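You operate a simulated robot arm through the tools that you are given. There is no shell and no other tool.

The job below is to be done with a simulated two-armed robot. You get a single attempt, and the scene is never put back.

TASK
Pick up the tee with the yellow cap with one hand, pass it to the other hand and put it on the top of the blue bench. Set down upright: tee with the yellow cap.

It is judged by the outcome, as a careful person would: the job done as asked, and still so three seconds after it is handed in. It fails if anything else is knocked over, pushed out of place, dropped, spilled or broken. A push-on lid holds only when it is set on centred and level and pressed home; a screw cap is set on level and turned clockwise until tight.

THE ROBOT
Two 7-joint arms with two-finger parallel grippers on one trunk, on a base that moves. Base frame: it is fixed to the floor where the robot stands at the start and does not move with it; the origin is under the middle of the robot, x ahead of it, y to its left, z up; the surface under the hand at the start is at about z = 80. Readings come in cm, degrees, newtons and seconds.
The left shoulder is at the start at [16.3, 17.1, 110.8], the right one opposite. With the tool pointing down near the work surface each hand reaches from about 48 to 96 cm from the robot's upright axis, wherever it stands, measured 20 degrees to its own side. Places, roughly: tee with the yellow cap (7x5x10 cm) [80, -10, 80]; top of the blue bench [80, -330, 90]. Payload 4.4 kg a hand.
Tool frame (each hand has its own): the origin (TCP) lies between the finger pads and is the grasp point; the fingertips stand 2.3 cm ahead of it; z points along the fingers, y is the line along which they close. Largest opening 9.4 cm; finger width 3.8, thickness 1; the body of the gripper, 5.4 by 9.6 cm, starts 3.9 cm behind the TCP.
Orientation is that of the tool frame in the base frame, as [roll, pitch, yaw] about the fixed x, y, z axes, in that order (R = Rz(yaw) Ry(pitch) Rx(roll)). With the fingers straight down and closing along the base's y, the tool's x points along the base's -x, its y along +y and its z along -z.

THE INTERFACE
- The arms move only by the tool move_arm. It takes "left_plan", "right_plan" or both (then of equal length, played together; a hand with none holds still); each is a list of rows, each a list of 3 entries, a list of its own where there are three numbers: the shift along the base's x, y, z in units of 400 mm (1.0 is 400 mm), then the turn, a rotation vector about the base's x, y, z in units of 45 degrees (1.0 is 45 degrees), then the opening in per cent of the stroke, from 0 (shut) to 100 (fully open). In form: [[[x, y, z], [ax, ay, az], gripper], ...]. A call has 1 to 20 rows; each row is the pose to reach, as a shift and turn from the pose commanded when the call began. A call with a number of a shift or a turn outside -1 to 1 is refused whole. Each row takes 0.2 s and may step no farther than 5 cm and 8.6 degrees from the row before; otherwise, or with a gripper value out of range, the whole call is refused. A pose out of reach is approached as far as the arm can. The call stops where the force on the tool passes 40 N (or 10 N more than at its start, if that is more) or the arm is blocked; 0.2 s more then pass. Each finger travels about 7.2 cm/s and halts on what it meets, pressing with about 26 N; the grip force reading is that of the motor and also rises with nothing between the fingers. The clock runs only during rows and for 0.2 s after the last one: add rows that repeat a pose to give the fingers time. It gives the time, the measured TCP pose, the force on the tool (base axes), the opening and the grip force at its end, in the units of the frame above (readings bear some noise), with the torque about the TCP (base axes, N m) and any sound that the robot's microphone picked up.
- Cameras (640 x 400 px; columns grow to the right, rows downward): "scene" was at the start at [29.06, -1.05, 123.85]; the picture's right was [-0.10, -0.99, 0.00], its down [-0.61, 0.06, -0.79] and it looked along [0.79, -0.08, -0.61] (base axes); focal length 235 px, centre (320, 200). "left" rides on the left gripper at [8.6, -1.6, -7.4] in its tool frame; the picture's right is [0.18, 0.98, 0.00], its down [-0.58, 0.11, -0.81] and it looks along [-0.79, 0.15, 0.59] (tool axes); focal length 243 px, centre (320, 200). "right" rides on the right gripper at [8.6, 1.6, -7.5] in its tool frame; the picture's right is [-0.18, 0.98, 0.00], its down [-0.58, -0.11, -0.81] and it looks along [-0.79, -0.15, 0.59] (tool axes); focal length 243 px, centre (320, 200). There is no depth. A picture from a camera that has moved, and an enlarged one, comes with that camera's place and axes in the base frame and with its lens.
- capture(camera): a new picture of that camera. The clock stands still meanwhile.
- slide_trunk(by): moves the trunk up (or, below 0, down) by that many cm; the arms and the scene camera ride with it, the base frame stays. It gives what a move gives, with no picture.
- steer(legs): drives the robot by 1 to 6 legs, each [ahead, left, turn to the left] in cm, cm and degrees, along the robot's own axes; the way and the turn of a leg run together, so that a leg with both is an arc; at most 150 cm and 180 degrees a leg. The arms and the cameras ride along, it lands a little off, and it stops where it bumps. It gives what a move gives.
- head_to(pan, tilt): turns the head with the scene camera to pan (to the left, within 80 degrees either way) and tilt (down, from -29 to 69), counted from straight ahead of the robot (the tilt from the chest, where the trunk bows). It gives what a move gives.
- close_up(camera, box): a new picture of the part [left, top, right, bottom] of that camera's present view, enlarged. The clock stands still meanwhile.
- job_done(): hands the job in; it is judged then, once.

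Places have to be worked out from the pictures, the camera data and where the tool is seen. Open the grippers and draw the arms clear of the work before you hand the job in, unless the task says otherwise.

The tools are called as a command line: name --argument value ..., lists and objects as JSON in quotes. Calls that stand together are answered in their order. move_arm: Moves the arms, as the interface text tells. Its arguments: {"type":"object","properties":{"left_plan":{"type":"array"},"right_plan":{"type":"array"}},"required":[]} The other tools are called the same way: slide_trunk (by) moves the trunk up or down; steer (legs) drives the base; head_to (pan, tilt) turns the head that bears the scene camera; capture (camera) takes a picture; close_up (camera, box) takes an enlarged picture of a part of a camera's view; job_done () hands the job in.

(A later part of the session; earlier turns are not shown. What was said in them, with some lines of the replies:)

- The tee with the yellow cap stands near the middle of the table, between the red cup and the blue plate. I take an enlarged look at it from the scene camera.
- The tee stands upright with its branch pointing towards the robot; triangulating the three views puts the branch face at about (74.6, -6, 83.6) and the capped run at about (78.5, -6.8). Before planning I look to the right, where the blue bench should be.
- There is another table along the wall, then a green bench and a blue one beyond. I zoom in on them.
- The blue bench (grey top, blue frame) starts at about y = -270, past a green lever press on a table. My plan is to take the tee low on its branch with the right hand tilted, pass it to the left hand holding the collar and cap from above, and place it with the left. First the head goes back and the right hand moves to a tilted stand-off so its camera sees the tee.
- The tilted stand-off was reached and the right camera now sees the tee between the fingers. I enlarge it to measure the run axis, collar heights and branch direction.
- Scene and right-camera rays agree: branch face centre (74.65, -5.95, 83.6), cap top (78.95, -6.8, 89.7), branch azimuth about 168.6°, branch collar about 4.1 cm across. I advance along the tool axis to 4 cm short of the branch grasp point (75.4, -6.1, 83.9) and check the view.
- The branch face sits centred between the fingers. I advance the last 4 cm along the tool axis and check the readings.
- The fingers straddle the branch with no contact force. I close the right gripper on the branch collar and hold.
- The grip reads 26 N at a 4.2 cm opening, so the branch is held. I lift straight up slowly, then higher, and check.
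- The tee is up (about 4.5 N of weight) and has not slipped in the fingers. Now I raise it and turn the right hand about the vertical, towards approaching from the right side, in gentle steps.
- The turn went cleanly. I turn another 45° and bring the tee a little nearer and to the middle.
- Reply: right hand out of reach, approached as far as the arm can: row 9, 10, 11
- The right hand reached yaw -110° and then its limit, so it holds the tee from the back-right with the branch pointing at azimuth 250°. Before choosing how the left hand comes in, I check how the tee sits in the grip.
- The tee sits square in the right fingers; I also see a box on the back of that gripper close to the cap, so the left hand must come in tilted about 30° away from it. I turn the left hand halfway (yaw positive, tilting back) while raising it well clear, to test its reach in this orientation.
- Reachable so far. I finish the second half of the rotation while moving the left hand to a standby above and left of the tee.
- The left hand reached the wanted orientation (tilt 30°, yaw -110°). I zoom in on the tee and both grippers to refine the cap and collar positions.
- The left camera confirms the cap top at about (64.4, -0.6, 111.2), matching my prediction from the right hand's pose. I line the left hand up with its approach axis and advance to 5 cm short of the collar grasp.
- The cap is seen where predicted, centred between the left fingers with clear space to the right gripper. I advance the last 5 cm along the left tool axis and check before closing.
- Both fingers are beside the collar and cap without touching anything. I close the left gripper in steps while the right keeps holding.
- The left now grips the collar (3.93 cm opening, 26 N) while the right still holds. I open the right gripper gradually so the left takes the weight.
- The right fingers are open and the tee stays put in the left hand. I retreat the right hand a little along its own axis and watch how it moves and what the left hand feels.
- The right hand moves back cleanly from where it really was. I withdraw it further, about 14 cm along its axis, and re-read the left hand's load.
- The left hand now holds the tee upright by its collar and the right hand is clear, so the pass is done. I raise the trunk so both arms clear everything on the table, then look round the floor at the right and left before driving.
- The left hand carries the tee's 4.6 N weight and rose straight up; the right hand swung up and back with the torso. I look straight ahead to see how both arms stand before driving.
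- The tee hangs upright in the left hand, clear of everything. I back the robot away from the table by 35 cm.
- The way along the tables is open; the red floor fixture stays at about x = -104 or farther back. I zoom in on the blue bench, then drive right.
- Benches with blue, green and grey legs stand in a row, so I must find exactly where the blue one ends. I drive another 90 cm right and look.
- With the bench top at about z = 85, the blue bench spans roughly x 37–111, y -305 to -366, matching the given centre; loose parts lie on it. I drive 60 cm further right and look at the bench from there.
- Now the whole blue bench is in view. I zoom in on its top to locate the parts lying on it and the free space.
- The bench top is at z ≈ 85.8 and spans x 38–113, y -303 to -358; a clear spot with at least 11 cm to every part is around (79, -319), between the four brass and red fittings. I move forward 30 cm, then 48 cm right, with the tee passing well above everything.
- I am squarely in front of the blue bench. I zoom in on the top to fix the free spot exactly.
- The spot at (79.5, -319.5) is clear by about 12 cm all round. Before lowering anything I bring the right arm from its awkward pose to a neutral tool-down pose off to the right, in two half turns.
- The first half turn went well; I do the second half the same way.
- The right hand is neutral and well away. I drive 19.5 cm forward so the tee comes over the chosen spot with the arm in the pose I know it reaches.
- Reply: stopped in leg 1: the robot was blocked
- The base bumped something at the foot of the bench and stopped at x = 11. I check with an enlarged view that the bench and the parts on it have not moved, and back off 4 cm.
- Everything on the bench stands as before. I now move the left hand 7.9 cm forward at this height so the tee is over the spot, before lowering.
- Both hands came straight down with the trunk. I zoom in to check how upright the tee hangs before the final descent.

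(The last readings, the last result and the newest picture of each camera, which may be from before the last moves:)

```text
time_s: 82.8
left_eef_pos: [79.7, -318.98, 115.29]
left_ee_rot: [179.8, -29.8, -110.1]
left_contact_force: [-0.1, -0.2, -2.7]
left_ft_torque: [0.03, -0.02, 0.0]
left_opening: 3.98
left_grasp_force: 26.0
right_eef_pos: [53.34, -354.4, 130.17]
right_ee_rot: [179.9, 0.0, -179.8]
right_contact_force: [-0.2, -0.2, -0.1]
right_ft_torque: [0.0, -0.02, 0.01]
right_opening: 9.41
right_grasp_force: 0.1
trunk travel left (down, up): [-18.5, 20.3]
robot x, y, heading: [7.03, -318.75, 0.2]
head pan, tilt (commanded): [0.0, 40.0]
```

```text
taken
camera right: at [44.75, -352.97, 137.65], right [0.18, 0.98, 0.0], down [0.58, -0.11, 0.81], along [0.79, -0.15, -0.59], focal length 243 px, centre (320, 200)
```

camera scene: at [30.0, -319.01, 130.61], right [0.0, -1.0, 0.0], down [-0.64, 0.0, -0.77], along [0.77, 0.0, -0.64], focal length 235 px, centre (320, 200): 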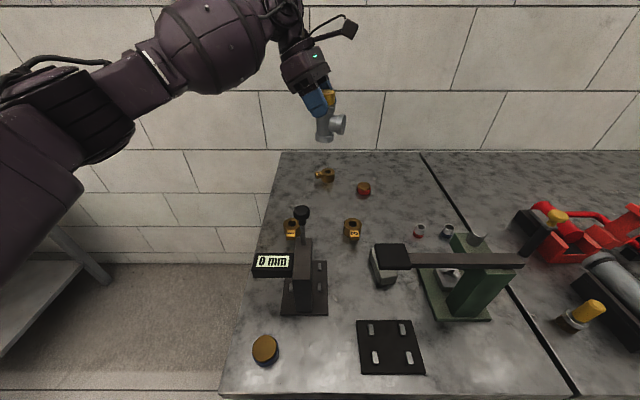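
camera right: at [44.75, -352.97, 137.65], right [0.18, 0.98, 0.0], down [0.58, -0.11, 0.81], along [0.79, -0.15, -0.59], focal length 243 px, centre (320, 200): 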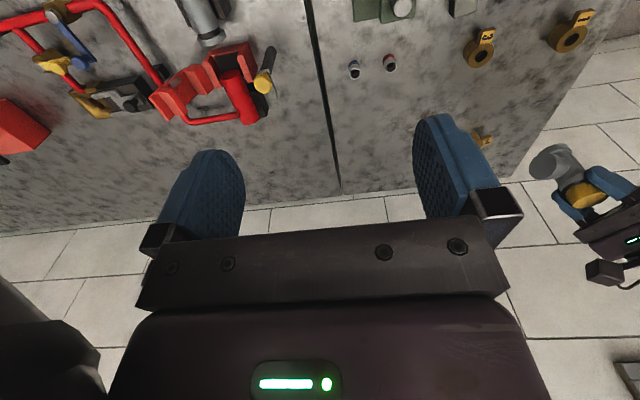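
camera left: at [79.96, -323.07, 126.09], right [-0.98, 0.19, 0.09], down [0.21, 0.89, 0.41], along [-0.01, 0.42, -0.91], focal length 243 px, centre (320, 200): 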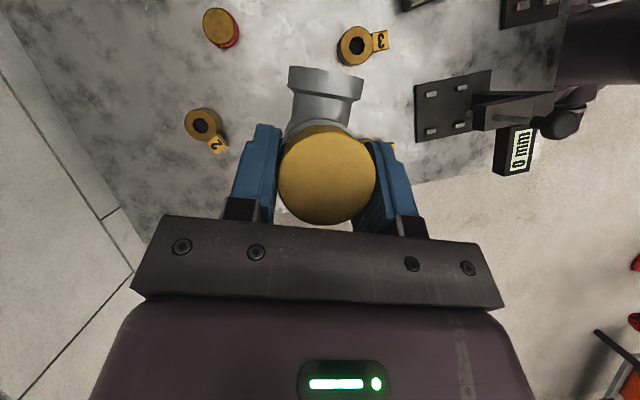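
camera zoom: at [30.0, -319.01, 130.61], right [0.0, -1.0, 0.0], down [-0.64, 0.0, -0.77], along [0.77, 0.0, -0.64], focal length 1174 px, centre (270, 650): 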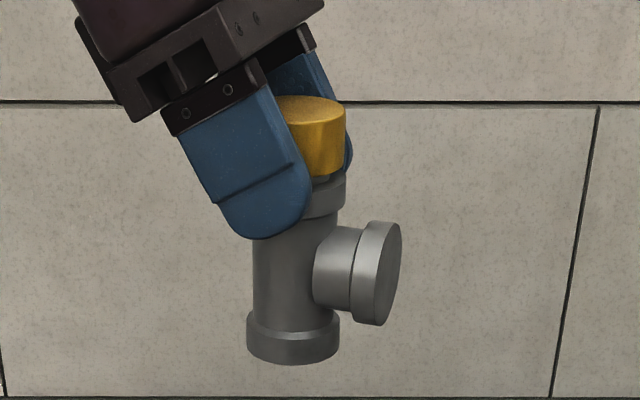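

The tee hangs upright within about half a degree. I lower the trunk another 12 cm, leaving the tee's foot roughly 9–10 cm above the bench.

slide_trunk --by -12

capture --camera "scene"

capture --camera "left"

capture --camera "right"

```text
time_s: 84.3
left_eef_pos: [79.59, -319.03, 103.37]
left_ee_rot: [179.9, -29.8, -110.0]
left_contact_force: [-0.5, 0.6, -3.8]
left_ft_torque: [0.06, -0.06, -0.03]
left_opening: 3.99
left_grasp_force: 26.1
right_eef_pos: [53.34, -354.52, 118.35]
right_ee_rot: [-179.9, -0.1, -179.8]
right_contact_force: [-0.4, 0.6, 0.5]
right_ft_torque: [-0.01, -0.01, -0.02]
right_opening: 9.4
right_grasp_force: 0.0
trunk travel left (down, up): [-6.5, 32.3]
robot x, y, heading: [7.0, -318.8, 0.3]
head pan, tilt (commanded): [0.0, 40.0]
```

```text
taken
camera scene: at [41.94, -318.97, 116.01], right [0.0, -1.0, 0.0], down [-0.64, 0.0, -0.77], along [0.77, 0.0, -0.64], focal length 235 px, centre (320, 200)
```

scene: 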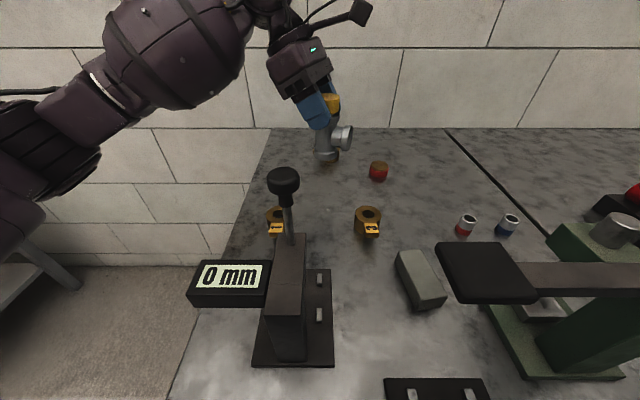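

```text
taken
camera left: at [79.98, -323.05, 114.04], right [-0.98, 0.19, 0.09], down [0.21, 0.89, 0.41], along [-0.01, 0.42, -0.91], focal length 243 px, centre (320, 200)
```

left: 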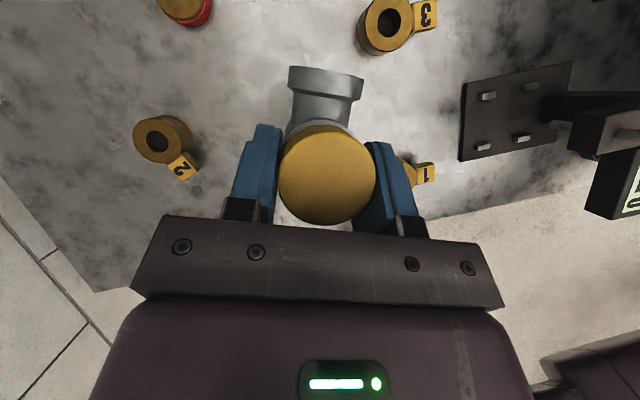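

```text
taken
camera right: at [44.77, -352.95, 125.62], right [0.18, 0.98, 0.0], down [0.58, -0.11, 0.81], along [0.79, -0.15, -0.59], focal length 243 px, centre (320, 200)
```

right: 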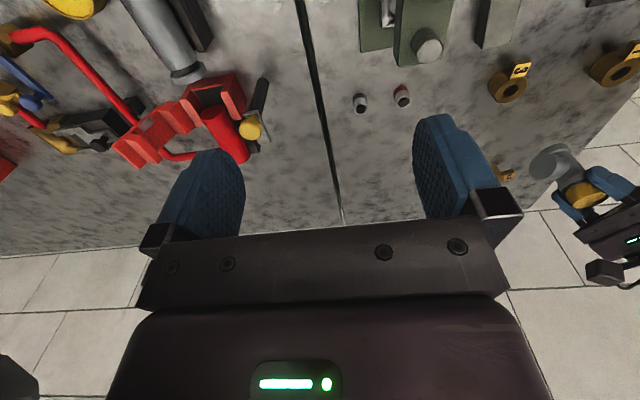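

The torso is now leaning near the bench edge, so I leave the trunk there and lower with the arm only: 7.5 cm straight down, leaving about 2 cm.

move_arm --left_plan '[[[0, 0, -0.03], [0, 0, 0], 0], [[0, 0, -0.065], [0, 0, 0], 0], [[0, 0, -0.1], [0, 0, 0], 0], [[0, 0, -0.135], [0, 0, 0], 0], [[0, 0, -0.165], [0, 0, 0], 0], [[0, 0, -0.1875], [0, 0, 0], 0], [[0, 0, -0.1875], [0, 0, 0], 0]]'

capture --camera "scene"

close_up --camera "scene" --box '[260, 80, 400, 220]'

capture --camera "left"

```text
time_s: 86.0
left_eef_pos: [79.88, -318.93, 95.46]
left_ee_rot: [179.5, -29.9, -110.0]
left_contact_force: [-0.2, 0.6, -3.1]
left_ft_torque: [0.03, -0.03, 0.01]
left_opening: 3.96
left_grasp_force: 25.9
right_eef_pos: [53.55, -354.43, 118.14]
right_ee_rot: [-179.9, -0.3, -179.9]
right_contact_force: [-0.5, 0.4, -0.3]
right_ft_torque: [-0.01, -0.02, 0.01]
right_opening: 9.4
right_grasp_force: 0.0
trunk travel left (down, up): [-6.5, 32.3]
robot x, y, heading: [7.08, -318.92, 0.2]
head pan, tilt (commanded): [0.0, 40.0]
```

```text
taken
camera scene: at [42.06, -318.98, 115.94], right [0.0, -1.0, 0.0], down [-0.64, 0.0, -0.77], along [0.77, 0.0, -0.64], focal length 235 px, centre (320, 200)
```

scene: 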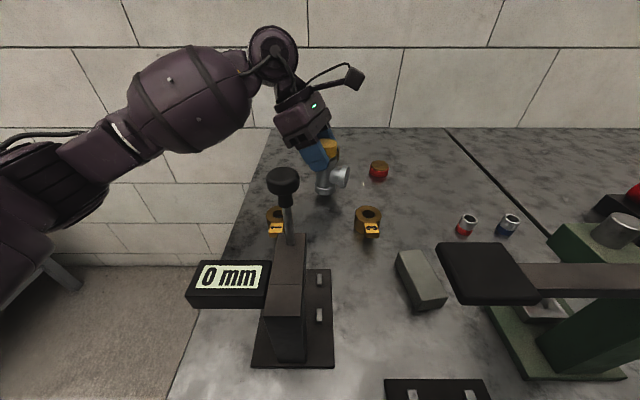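

```text
2.86 times, centred on (330, 150) of scene
camera zoom: at [42.06, -318.98, 115.94], right [0.0, -1.0, 0.0], down [-0.64, 0.0, -0.77], along [0.77, 0.0, -0.64], focal length 671 px, centre (291, 343)
```

zoom: 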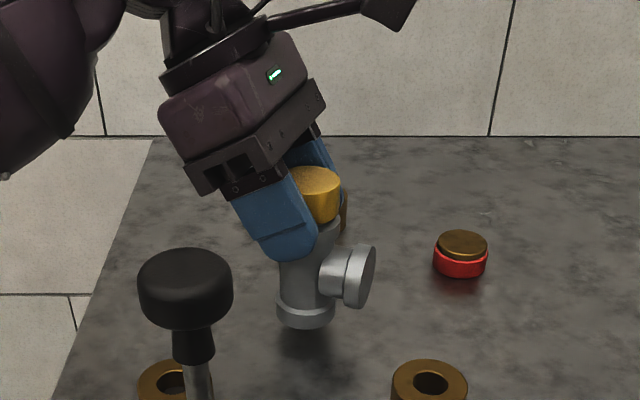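

```text
taken
camera left: at [80.14, -323.03, 106.28], right [-0.98, 0.19, 0.1], down [0.21, 0.89, 0.41], along [-0.01, 0.42, -0.91], focal length 243 px, centre (320, 200)
```

left: 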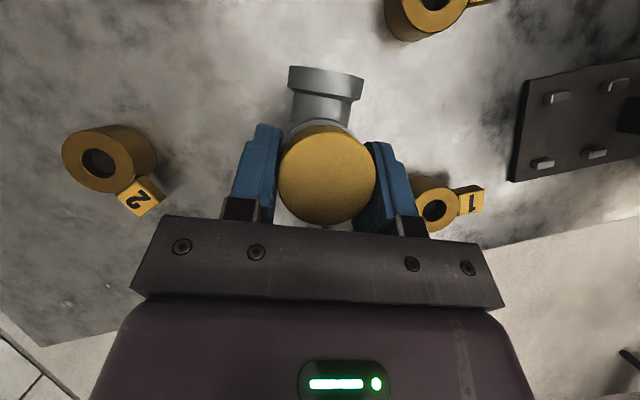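

The tee's foot is about 1.8 cm above the bench by my estimate. I lower 1.2 cm in small rows and read the force.

move_arm --left_plan '[[[0, 0, -0.0075], [0, 0, 0], 0], [[0, 0, -0.015], [0, 0, 0], 0], [[0, 0, -0.0225], [0, 0, 0], 0], [[0, 0, -0.03], [0, 0, 0], 0], [[0, 0, -0.03], [0, 0, 0], 0]]'

close_up --camera "scene" --box '[290, 120, 370, 220]'

```text
time_s: 87.2
left_eef_pos: [79.8, -318.97, 94.34]
left_ee_rot: [179.7, -29.9, -109.9]
left_contact_force: [-0.7, 0.2, -4.6]
left_ft_torque: [0.04, -0.02, 0.01]
left_opening: 3.97
left_grasp_force: 25.3
right_eef_pos: [53.74, -354.28, 118.07]
right_ee_rot: [-179.9, -0.2, -179.8]
right_contact_force: [0.0, -0.1, 0.1]
right_ft_torque: [-0.01, 0.0, 0.0]
right_opening: 9.41
right_grasp_force: 0.1
trunk travel left (down, up): [-6.5, 32.3]
robot x, y, heading: [7.22, -318.85, 0.1]
head pan, tilt (commanded): [0.0, 40.0]
```

```text
4.00 times, centred on (330, 170) of scene
camera zoom: at [42.06, -318.97, 115.94], right [0.0, -1.0, 0.0], down [-0.64, 0.0, -0.77], along [0.77, 0.0, -0.64], focal length 939 px, centre (280, 320)
```

zoom: 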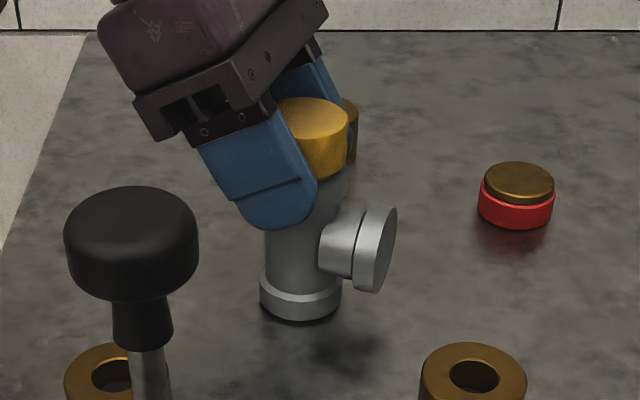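

No contact yet (still 4.6 N hanging). I lower another 0.6 cm in fine rows.

move_arm --left_plan '[[[0, 0, -0.004], [0, 0, 0], 0], [[0, 0, -0.008], [0, 0, 0], 0], [[0, 0, -0.0115], [0, 0, 0], 0], [[0, 0, -0.015], [0, 0, 0], 0], [[0, 0, -0.015], [0, 0, 0], 0]]'

close_up --camera "scene" --box '[290, 120, 370, 220]'

```text
time_s: 88.3
left_eef_pos: [79.72, -319.07, 94.07]
left_ee_rot: [-179.9, -29.9, -110.0]
left_contact_force: [4.3, 1.9, 15.7]
left_ft_torque: [0.11, -0.14, -0.03]
left_opening: 3.93
left_grasp_force: 26.5
right_eef_pos: [53.32, -354.38, 118.34]
right_ee_rot: [180.0, -0.1, -179.8]
right_contact_force: [0.5, -0.5, 0.3]
right_ft_torque: [-0.01, -0.03, -0.02]
right_opening: 9.4
right_grasp_force: 0.0
trunk travel left (down, up): [-6.5, 32.3]
robot x, y, heading: [7.12, -319.16, 0.5]
head pan, tilt (commanded): [0.0, 40.0]
```

```text
4.00 times, centred on (330, 170) of scene
camera zoom: at [41.91, -318.96, 116.03], right [0.0, -1.0, 0.0], down [-0.64, 0.0, -0.77], along [0.77, 0.0, -0.64], focal length 939 px, centre (280, 320)
```

zoom: 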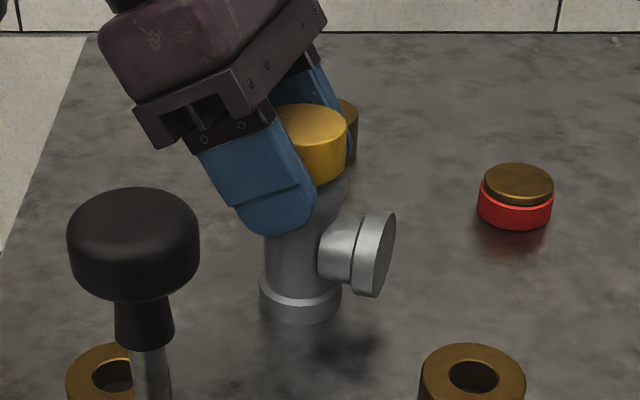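

Contact: the force swung to +15.7 N, so the tee stands on the bench. I ease up 2 mm to take off the extra pressure before letting go.

move_arm --left_plan '[[[0, 0, 0.003], [0, 0, 0], 0], [[0, 0, 0.005], [0, 0, 0], 0], [[0, 0, 0.005], [0, 0, 0], 0]]'

close_up --camera "scene" --box '[290, 120, 370, 220]'

```text
time_s: 89.2
left_eef_pos: [79.7, -318.95, 93.81]
left_ee_rot: [179.7, -29.9, -109.9]
left_contact_force: [5.8, -0.1, 18.1]
left_ft_torque: [-0.28, -0.15, 0.09]
left_opening: 3.98
left_grasp_force: 25.8
right_eef_pos: [53.42, -354.48, 118.21]
right_ee_rot: [-180.0, -0.1, -179.8]
right_contact_force: [0.2, -0.2, 0.5]
right_ft_torque: [-0.01, 0.02, 0.0]
right_opening: 9.4
right_grasp_force: 0.1
trunk travel left (down, up): [-6.5, 32.3]
robot x, y, heading: [7.57, -318.98, 0.3]
head pan, tilt (commanded): [0.0, 40.0]
```

```text
4.00 times, centred on (330, 170) of scene
camera zoom: at [41.95, -318.97, 115.98], right [0.0, -1.0, 0.0], down [-0.64, 0.0, -0.77], along [0.77, 0.0, -0.64], focal length 939 px, centre (280, 320)
```

zoom: 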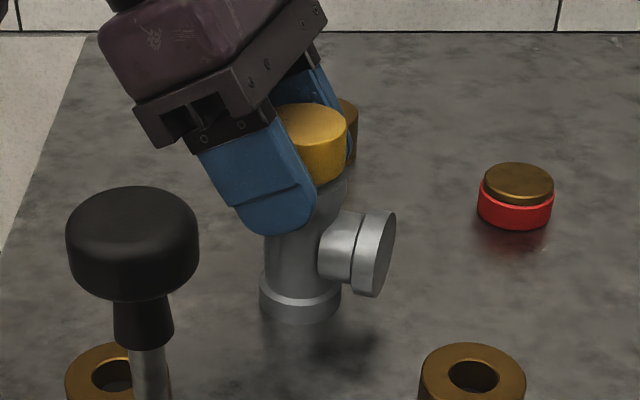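

Still about 18 N of pressing, so I ease up another 2 mm.

move_arm --left_plan '[[[0, 0, 0.0025], [0, 0, 0], 0], [[0, 0, 0.005], [0, 0, 0], 0], [[0, 0, 0.005], [0, 0, 0], 0], [[0, 0, 0.005], [0, 0, 0], 0]]'

close_up --camera "scene" --box '[290, 120, 370, 220]'

```text
time_s: 90.2
left_eef_pos: [79.84, -318.87, 94.02]
left_ee_rot: [179.5, -29.7, -109.9]
left_contact_force: [2.0, -0.8, 5.4]
left_ft_torque: [-0.21, -0.18, 0.04]
left_opening: 3.95
left_grasp_force: 25.8
right_eef_pos: [53.55, -354.32, 118.25]
right_ee_rot: [-180.0, -0.2, -179.7]
right_contact_force: [-0.6, 0.7, 0.6]
right_ft_torque: [0.04, 0.01, 0.01]
right_opening: 9.38
right_grasp_force: 0.0
trunk travel left (down, up): [-6.5, 32.3]
robot x, y, heading: [7.3, -318.96, 0.2]
head pan, tilt (commanded): [0.0, 40.0]
```

```text
4.00 times, centred on (330, 170) of scene
camera zoom: at [42.01, -318.97, 115.94], right [0.0, -1.0, 0.0], down [-0.64, 0.0, -0.77], along [0.77, 0.0, -0.64], focal length 939 px, centre (280, 320)
```

zoom: 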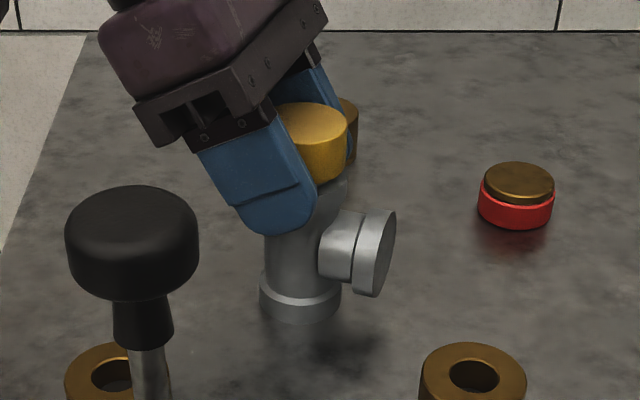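

The pressing force is down to about 5 N with the tee flat on the bench. I ease another millimetre and open the left fingers slowly.

move_arm --left_plan '[[[0, 0, 0.0015], [0, 0, 0], 0], [[0, 0, 0.0025], [0, 0, 0], 0], [[0, 0, 0.0025], [0, 0, 0], 40], [[0, 0, 0.0025], [0, 0, 0], 44], [[0, 0, 0.0025], [0, 0, 0], 47], [[0, 0, 0.0025], [0, 0, 0], 52], [[0, 0, 0.0025], [0, 0, 0], 60], [[0, 0, 0.0025], [0, 0, 0], 75], [[0, 0, 0.0025], [0, 0, 0], 90], [[0, 0, 0.0025], [0, 0, 0], 90]]'

close_up --camera "scene" --box '[290, 120, 370, 220]'

capture --camera "left"

```text
time_s: 92.3
left_eef_pos: [79.79, -319.15, 94.22]
left_ee_rot: [179.6, -29.9, -109.9]
left_contact_force: [0.0, 0.9, 0.0]
left_ft_torque: [-0.02, 0.02, -0.02]
left_opening: 8.47
left_grasp_force: 0.1
right_eef_pos: [53.64, -354.31, 118.14]
right_ee_rot: [179.9, -0.2, -179.8]
right_contact_force: [0.5, -0.3, -0.3]
right_ft_torque: [0.04, 0.03, 0.0]
right_opening: 9.42
right_grasp_force: 0.0
trunk travel left (down, up): [-6.5, 32.3]
robot x, y, heading: [6.68, -319.23, 0.4]
head pan, tilt (commanded): [0.0, 40.0]
```

```text
4.00 times, centred on (330, 170) of scene
camera zoom: at [42.04, -318.97, 115.94], right [0.0, -1.0, 0.0], down [-0.64, 0.0, -0.77], along [0.77, 0.0, -0.64], focal length 939 px, centre (280, 320)
```

zoom: 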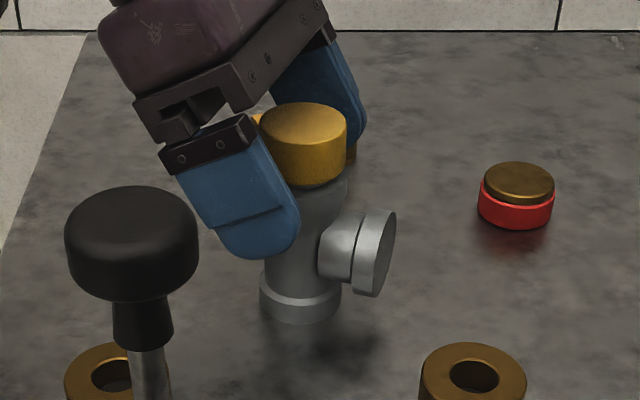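

```text
taken
camera left: at [80.11, -323.07, 104.99], right [-0.98, 0.19, 0.1], down [0.21, 0.89, 0.41], along [-0.01, 0.42, -0.91], focal length 243 px, centre (320, 200)
```

left: 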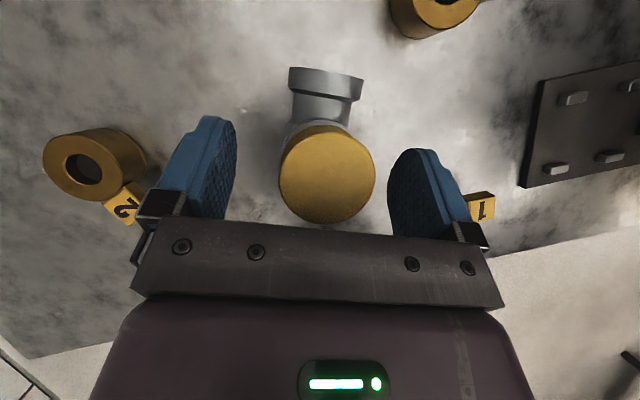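

The tee stands free on the bench with the fingers clear on both sides. I withdraw the left hand back along its own axis, up and away.

move_arm --left_plan '[[[0.004, 0.0117, 0.0217], [0, 0, 0], 90], [[0.0085, 0.0235, 0.0433], [0, 0, 0], 90], [[0.017, 0.047, 0.0866], [0, 0, 0], 90], [[0.0256, 0.0705, 0.13], [0, 0, 0], 90], [[0.038, 0.1057, 0.195], [0, 0, 0], 90], [[0.0513, 0.141, 0.26], [0, 0, 0], 90], [[0.064, 0.176, 0.325], [0, 0, 0], 90], [[0.064, 0.176, 0.325], [0, 0, 0], 90]]'

capture --camera "scene"

close_up --camera "scene" --box '[250, 110, 410, 250]'

capture --camera "left"

```text
time_s: 94.2
left_eef_pos: [82.42, -312.06, 107.23]
left_ee_rot: [179.5, -29.9, -109.8]
left_contact_force: [-0.7, -0.1, -0.5]
left_ft_torque: [-0.01, -0.01, 0.02]
left_opening: 8.44
left_grasp_force: 0.0
right_eef_pos: [53.49, -354.42, 118.01]
right_ee_rot: [180.0, -0.4, -179.9]
right_contact_force: [0.9, 0.9, 0.6]
right_ft_torque: [0.03, 0.02, -0.02]
right_opening: 9.42
right_grasp_force: 0.1
trunk travel left (down, up): [-6.5, 32.3]
robot x, y, heading: [7.4, -318.87, 0.4]
head pan, tilt (commanded): [0.0, 40.0]
```

```text
taken
camera scene: at [42.08, -318.98, 115.92], right [0.0, -1.0, 0.0], down [-0.64, 0.0, -0.77], along [0.77, 0.0, -0.64], focal length 235 px, centre (320, 200)
```

scene: 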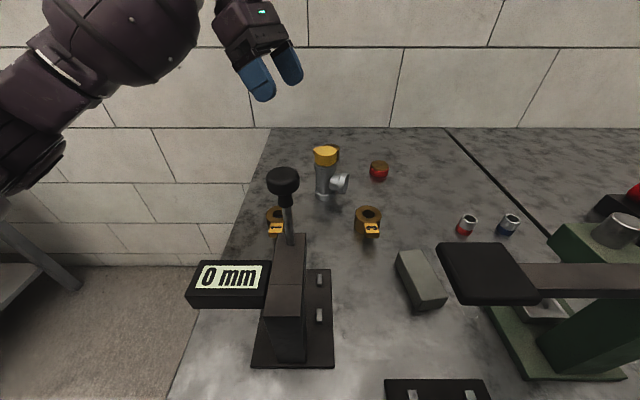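

```text
2.86 times, centred on (330, 180) of scene
camera zoom: at [42.08, -318.98, 115.92], right [0.0, -1.0, 0.0], down [-0.64, 0.0, -0.77], along [0.77, 0.0, -0.64], focal length 671 px, centre (291, 257)
```

zoom: 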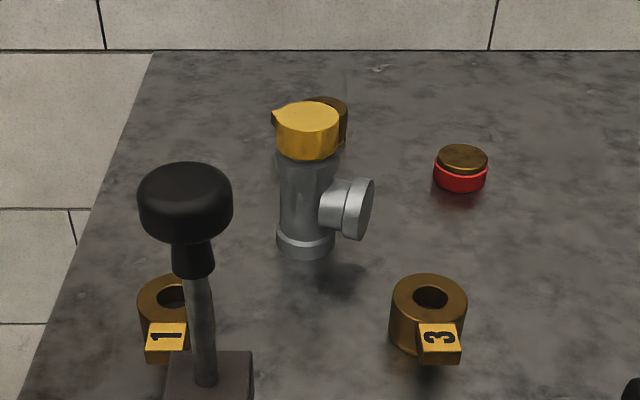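

```text
taken
camera left: at [82.74, -316.01, 117.95], right [-0.98, 0.19, 0.1], down [0.21, 0.89, 0.41], along [-0.01, 0.42, -0.91], focal length 243 px, centre (320, 200)
```

left: 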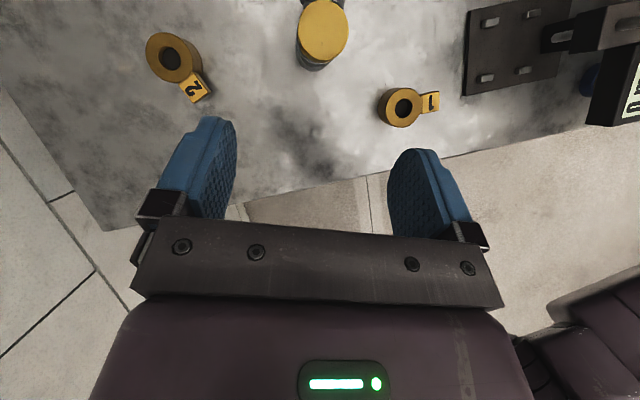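

The tee stands upright with its cap on and nothing around it disturbed. I raise the trunk to lift both arms clear, then back the robot away from the bench.

slide_trunk --by 16

capture --camera "scene"

```text
time_s: 96.0
left_eef_pos: [82.44, -312.05, 122.79]
left_ee_rot: [179.4, -29.9, -109.9]
left_contact_force: [0.2, -0.2, -0.4]
left_ft_torque: [0.0, 0.02, 0.0]
left_opening: 8.44
left_grasp_force: 0.1
right_eef_pos: [53.66, -354.38, 134.0]
right_ee_rot: [-180.0, -0.4, -179.7]
right_contact_force: [-0.7, -0.2, -0.1]
right_ft_torque: [-0.03, 0.02, 0.01]
right_opening: 9.4
right_grasp_force: 0.0
trunk travel left (down, up): [-22.5, 16.3]
robot x, y, heading: [7.39, -318.78, 0.4]
head pan, tilt (commanded): [0.0, 40.0]
```

```text
taken
camera scene: at [26.77, -319.02, 134.88], right [0.0, -1.0, 0.0], down [-0.64, 0.0, -0.77], along [0.77, 0.0, -0.64], focal length 235 px, centre (320, 200)
```

scene: 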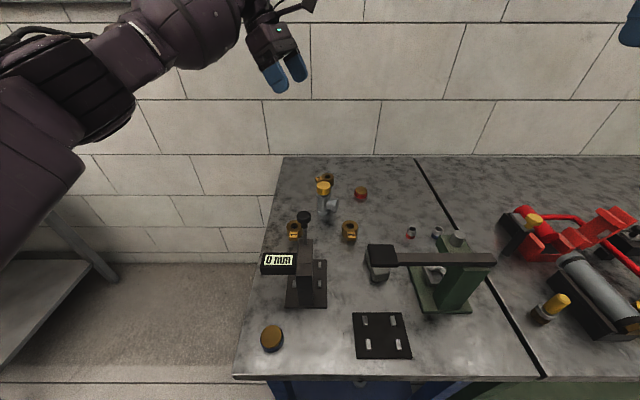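

Both hands are high above the bench. I back the robot off 25 cm so everything is clear, then take a last look.

steer --legs '[[-25, 0, 0]]'

capture --camera "scene"

close_up --camera "scene" --box '[270, 100, 420, 260]'

```text
time_s: 97.8
left_eef_pos: [57.24, -312.01, 123.23]
left_ee_rot: [179.6, -29.9, -110.0]
left_contact_force: [0.5, 0.0, 0.6]
left_ft_torque: [-0.01, 0.0, 0.01]
left_opening: 8.43
left_grasp_force: 0.0
right_eef_pos: [28.55, -354.47, 134.23]
right_ee_rot: [-180.0, -0.1, -179.9]
right_contact_force: [-0.2, 0.2, 0.1]
right_ft_torque: [0.01, 0.0, -0.03]
right_opening: 9.38
right_grasp_force: 0.0
trunk travel left (down, up): [-22.5, 16.3]
robot x, y, heading: [-17.75, -319.25, 0.4]
head pan, tilt (commanded): [0.0, 40.0]
```

```text
taken
camera scene: at [1.53, -319.1, 134.92], right [0.0, -1.0, 0.0], down [-0.64, 0.0, -0.77], along [0.77, 0.0, -0.64], focal length 235 px, centre (320, 200)
```

scene: 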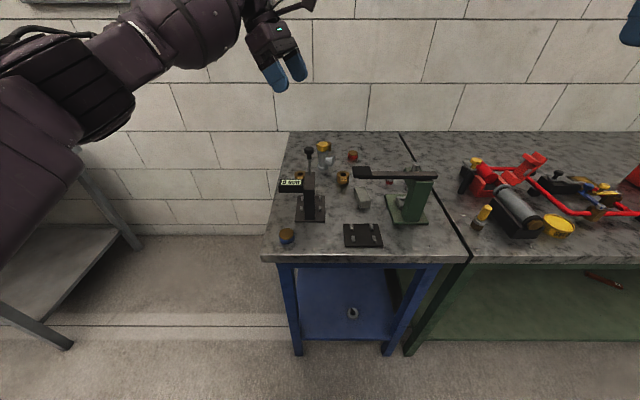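

```text
2.50 times, centred on (345, 180) of scene
camera zoom: at [1.53, -319.1, 134.92], right [0.0, -1.0, 0.0], down [-0.64, 0.0, -0.77], along [0.77, 0.0, -0.64], focal length 587 px, centre (258, 250)
```

zoom: 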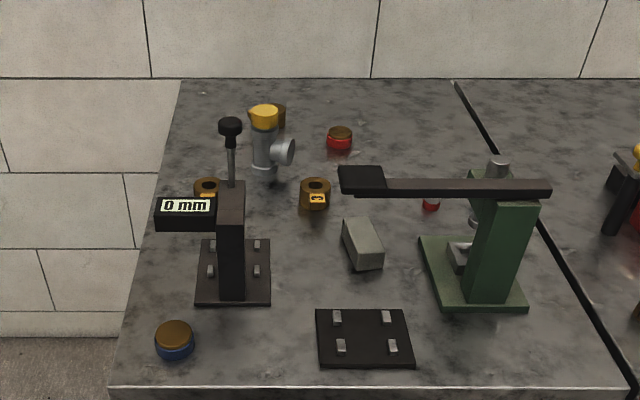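

The tee with the yellow cap stands upright on the blue bench. The parts around it are where they were, both grippers are open and the arms are drawn clear. I hand the job in.

job_done

```text
The job is handed in.
```

The tee with the yellow cap is standing upright on the blue bench, at about (79.5, -319.5), with its cap still on. The job is handed in.

- **Pick and pass:** the right hand picked it up by its side branch. It passed it to the left hand, which took it by the collar and cap and set it down.
- **Bump at the bench:** while driving up, the base bumped something near the bench and stopped. I compared pictures before and after, and the bench and the parts on it had not visibly moved. I then backed off before setting the tee down.
- **At the end:** both grippers are open, and the robot has backed 25 cm away with its arms clear.
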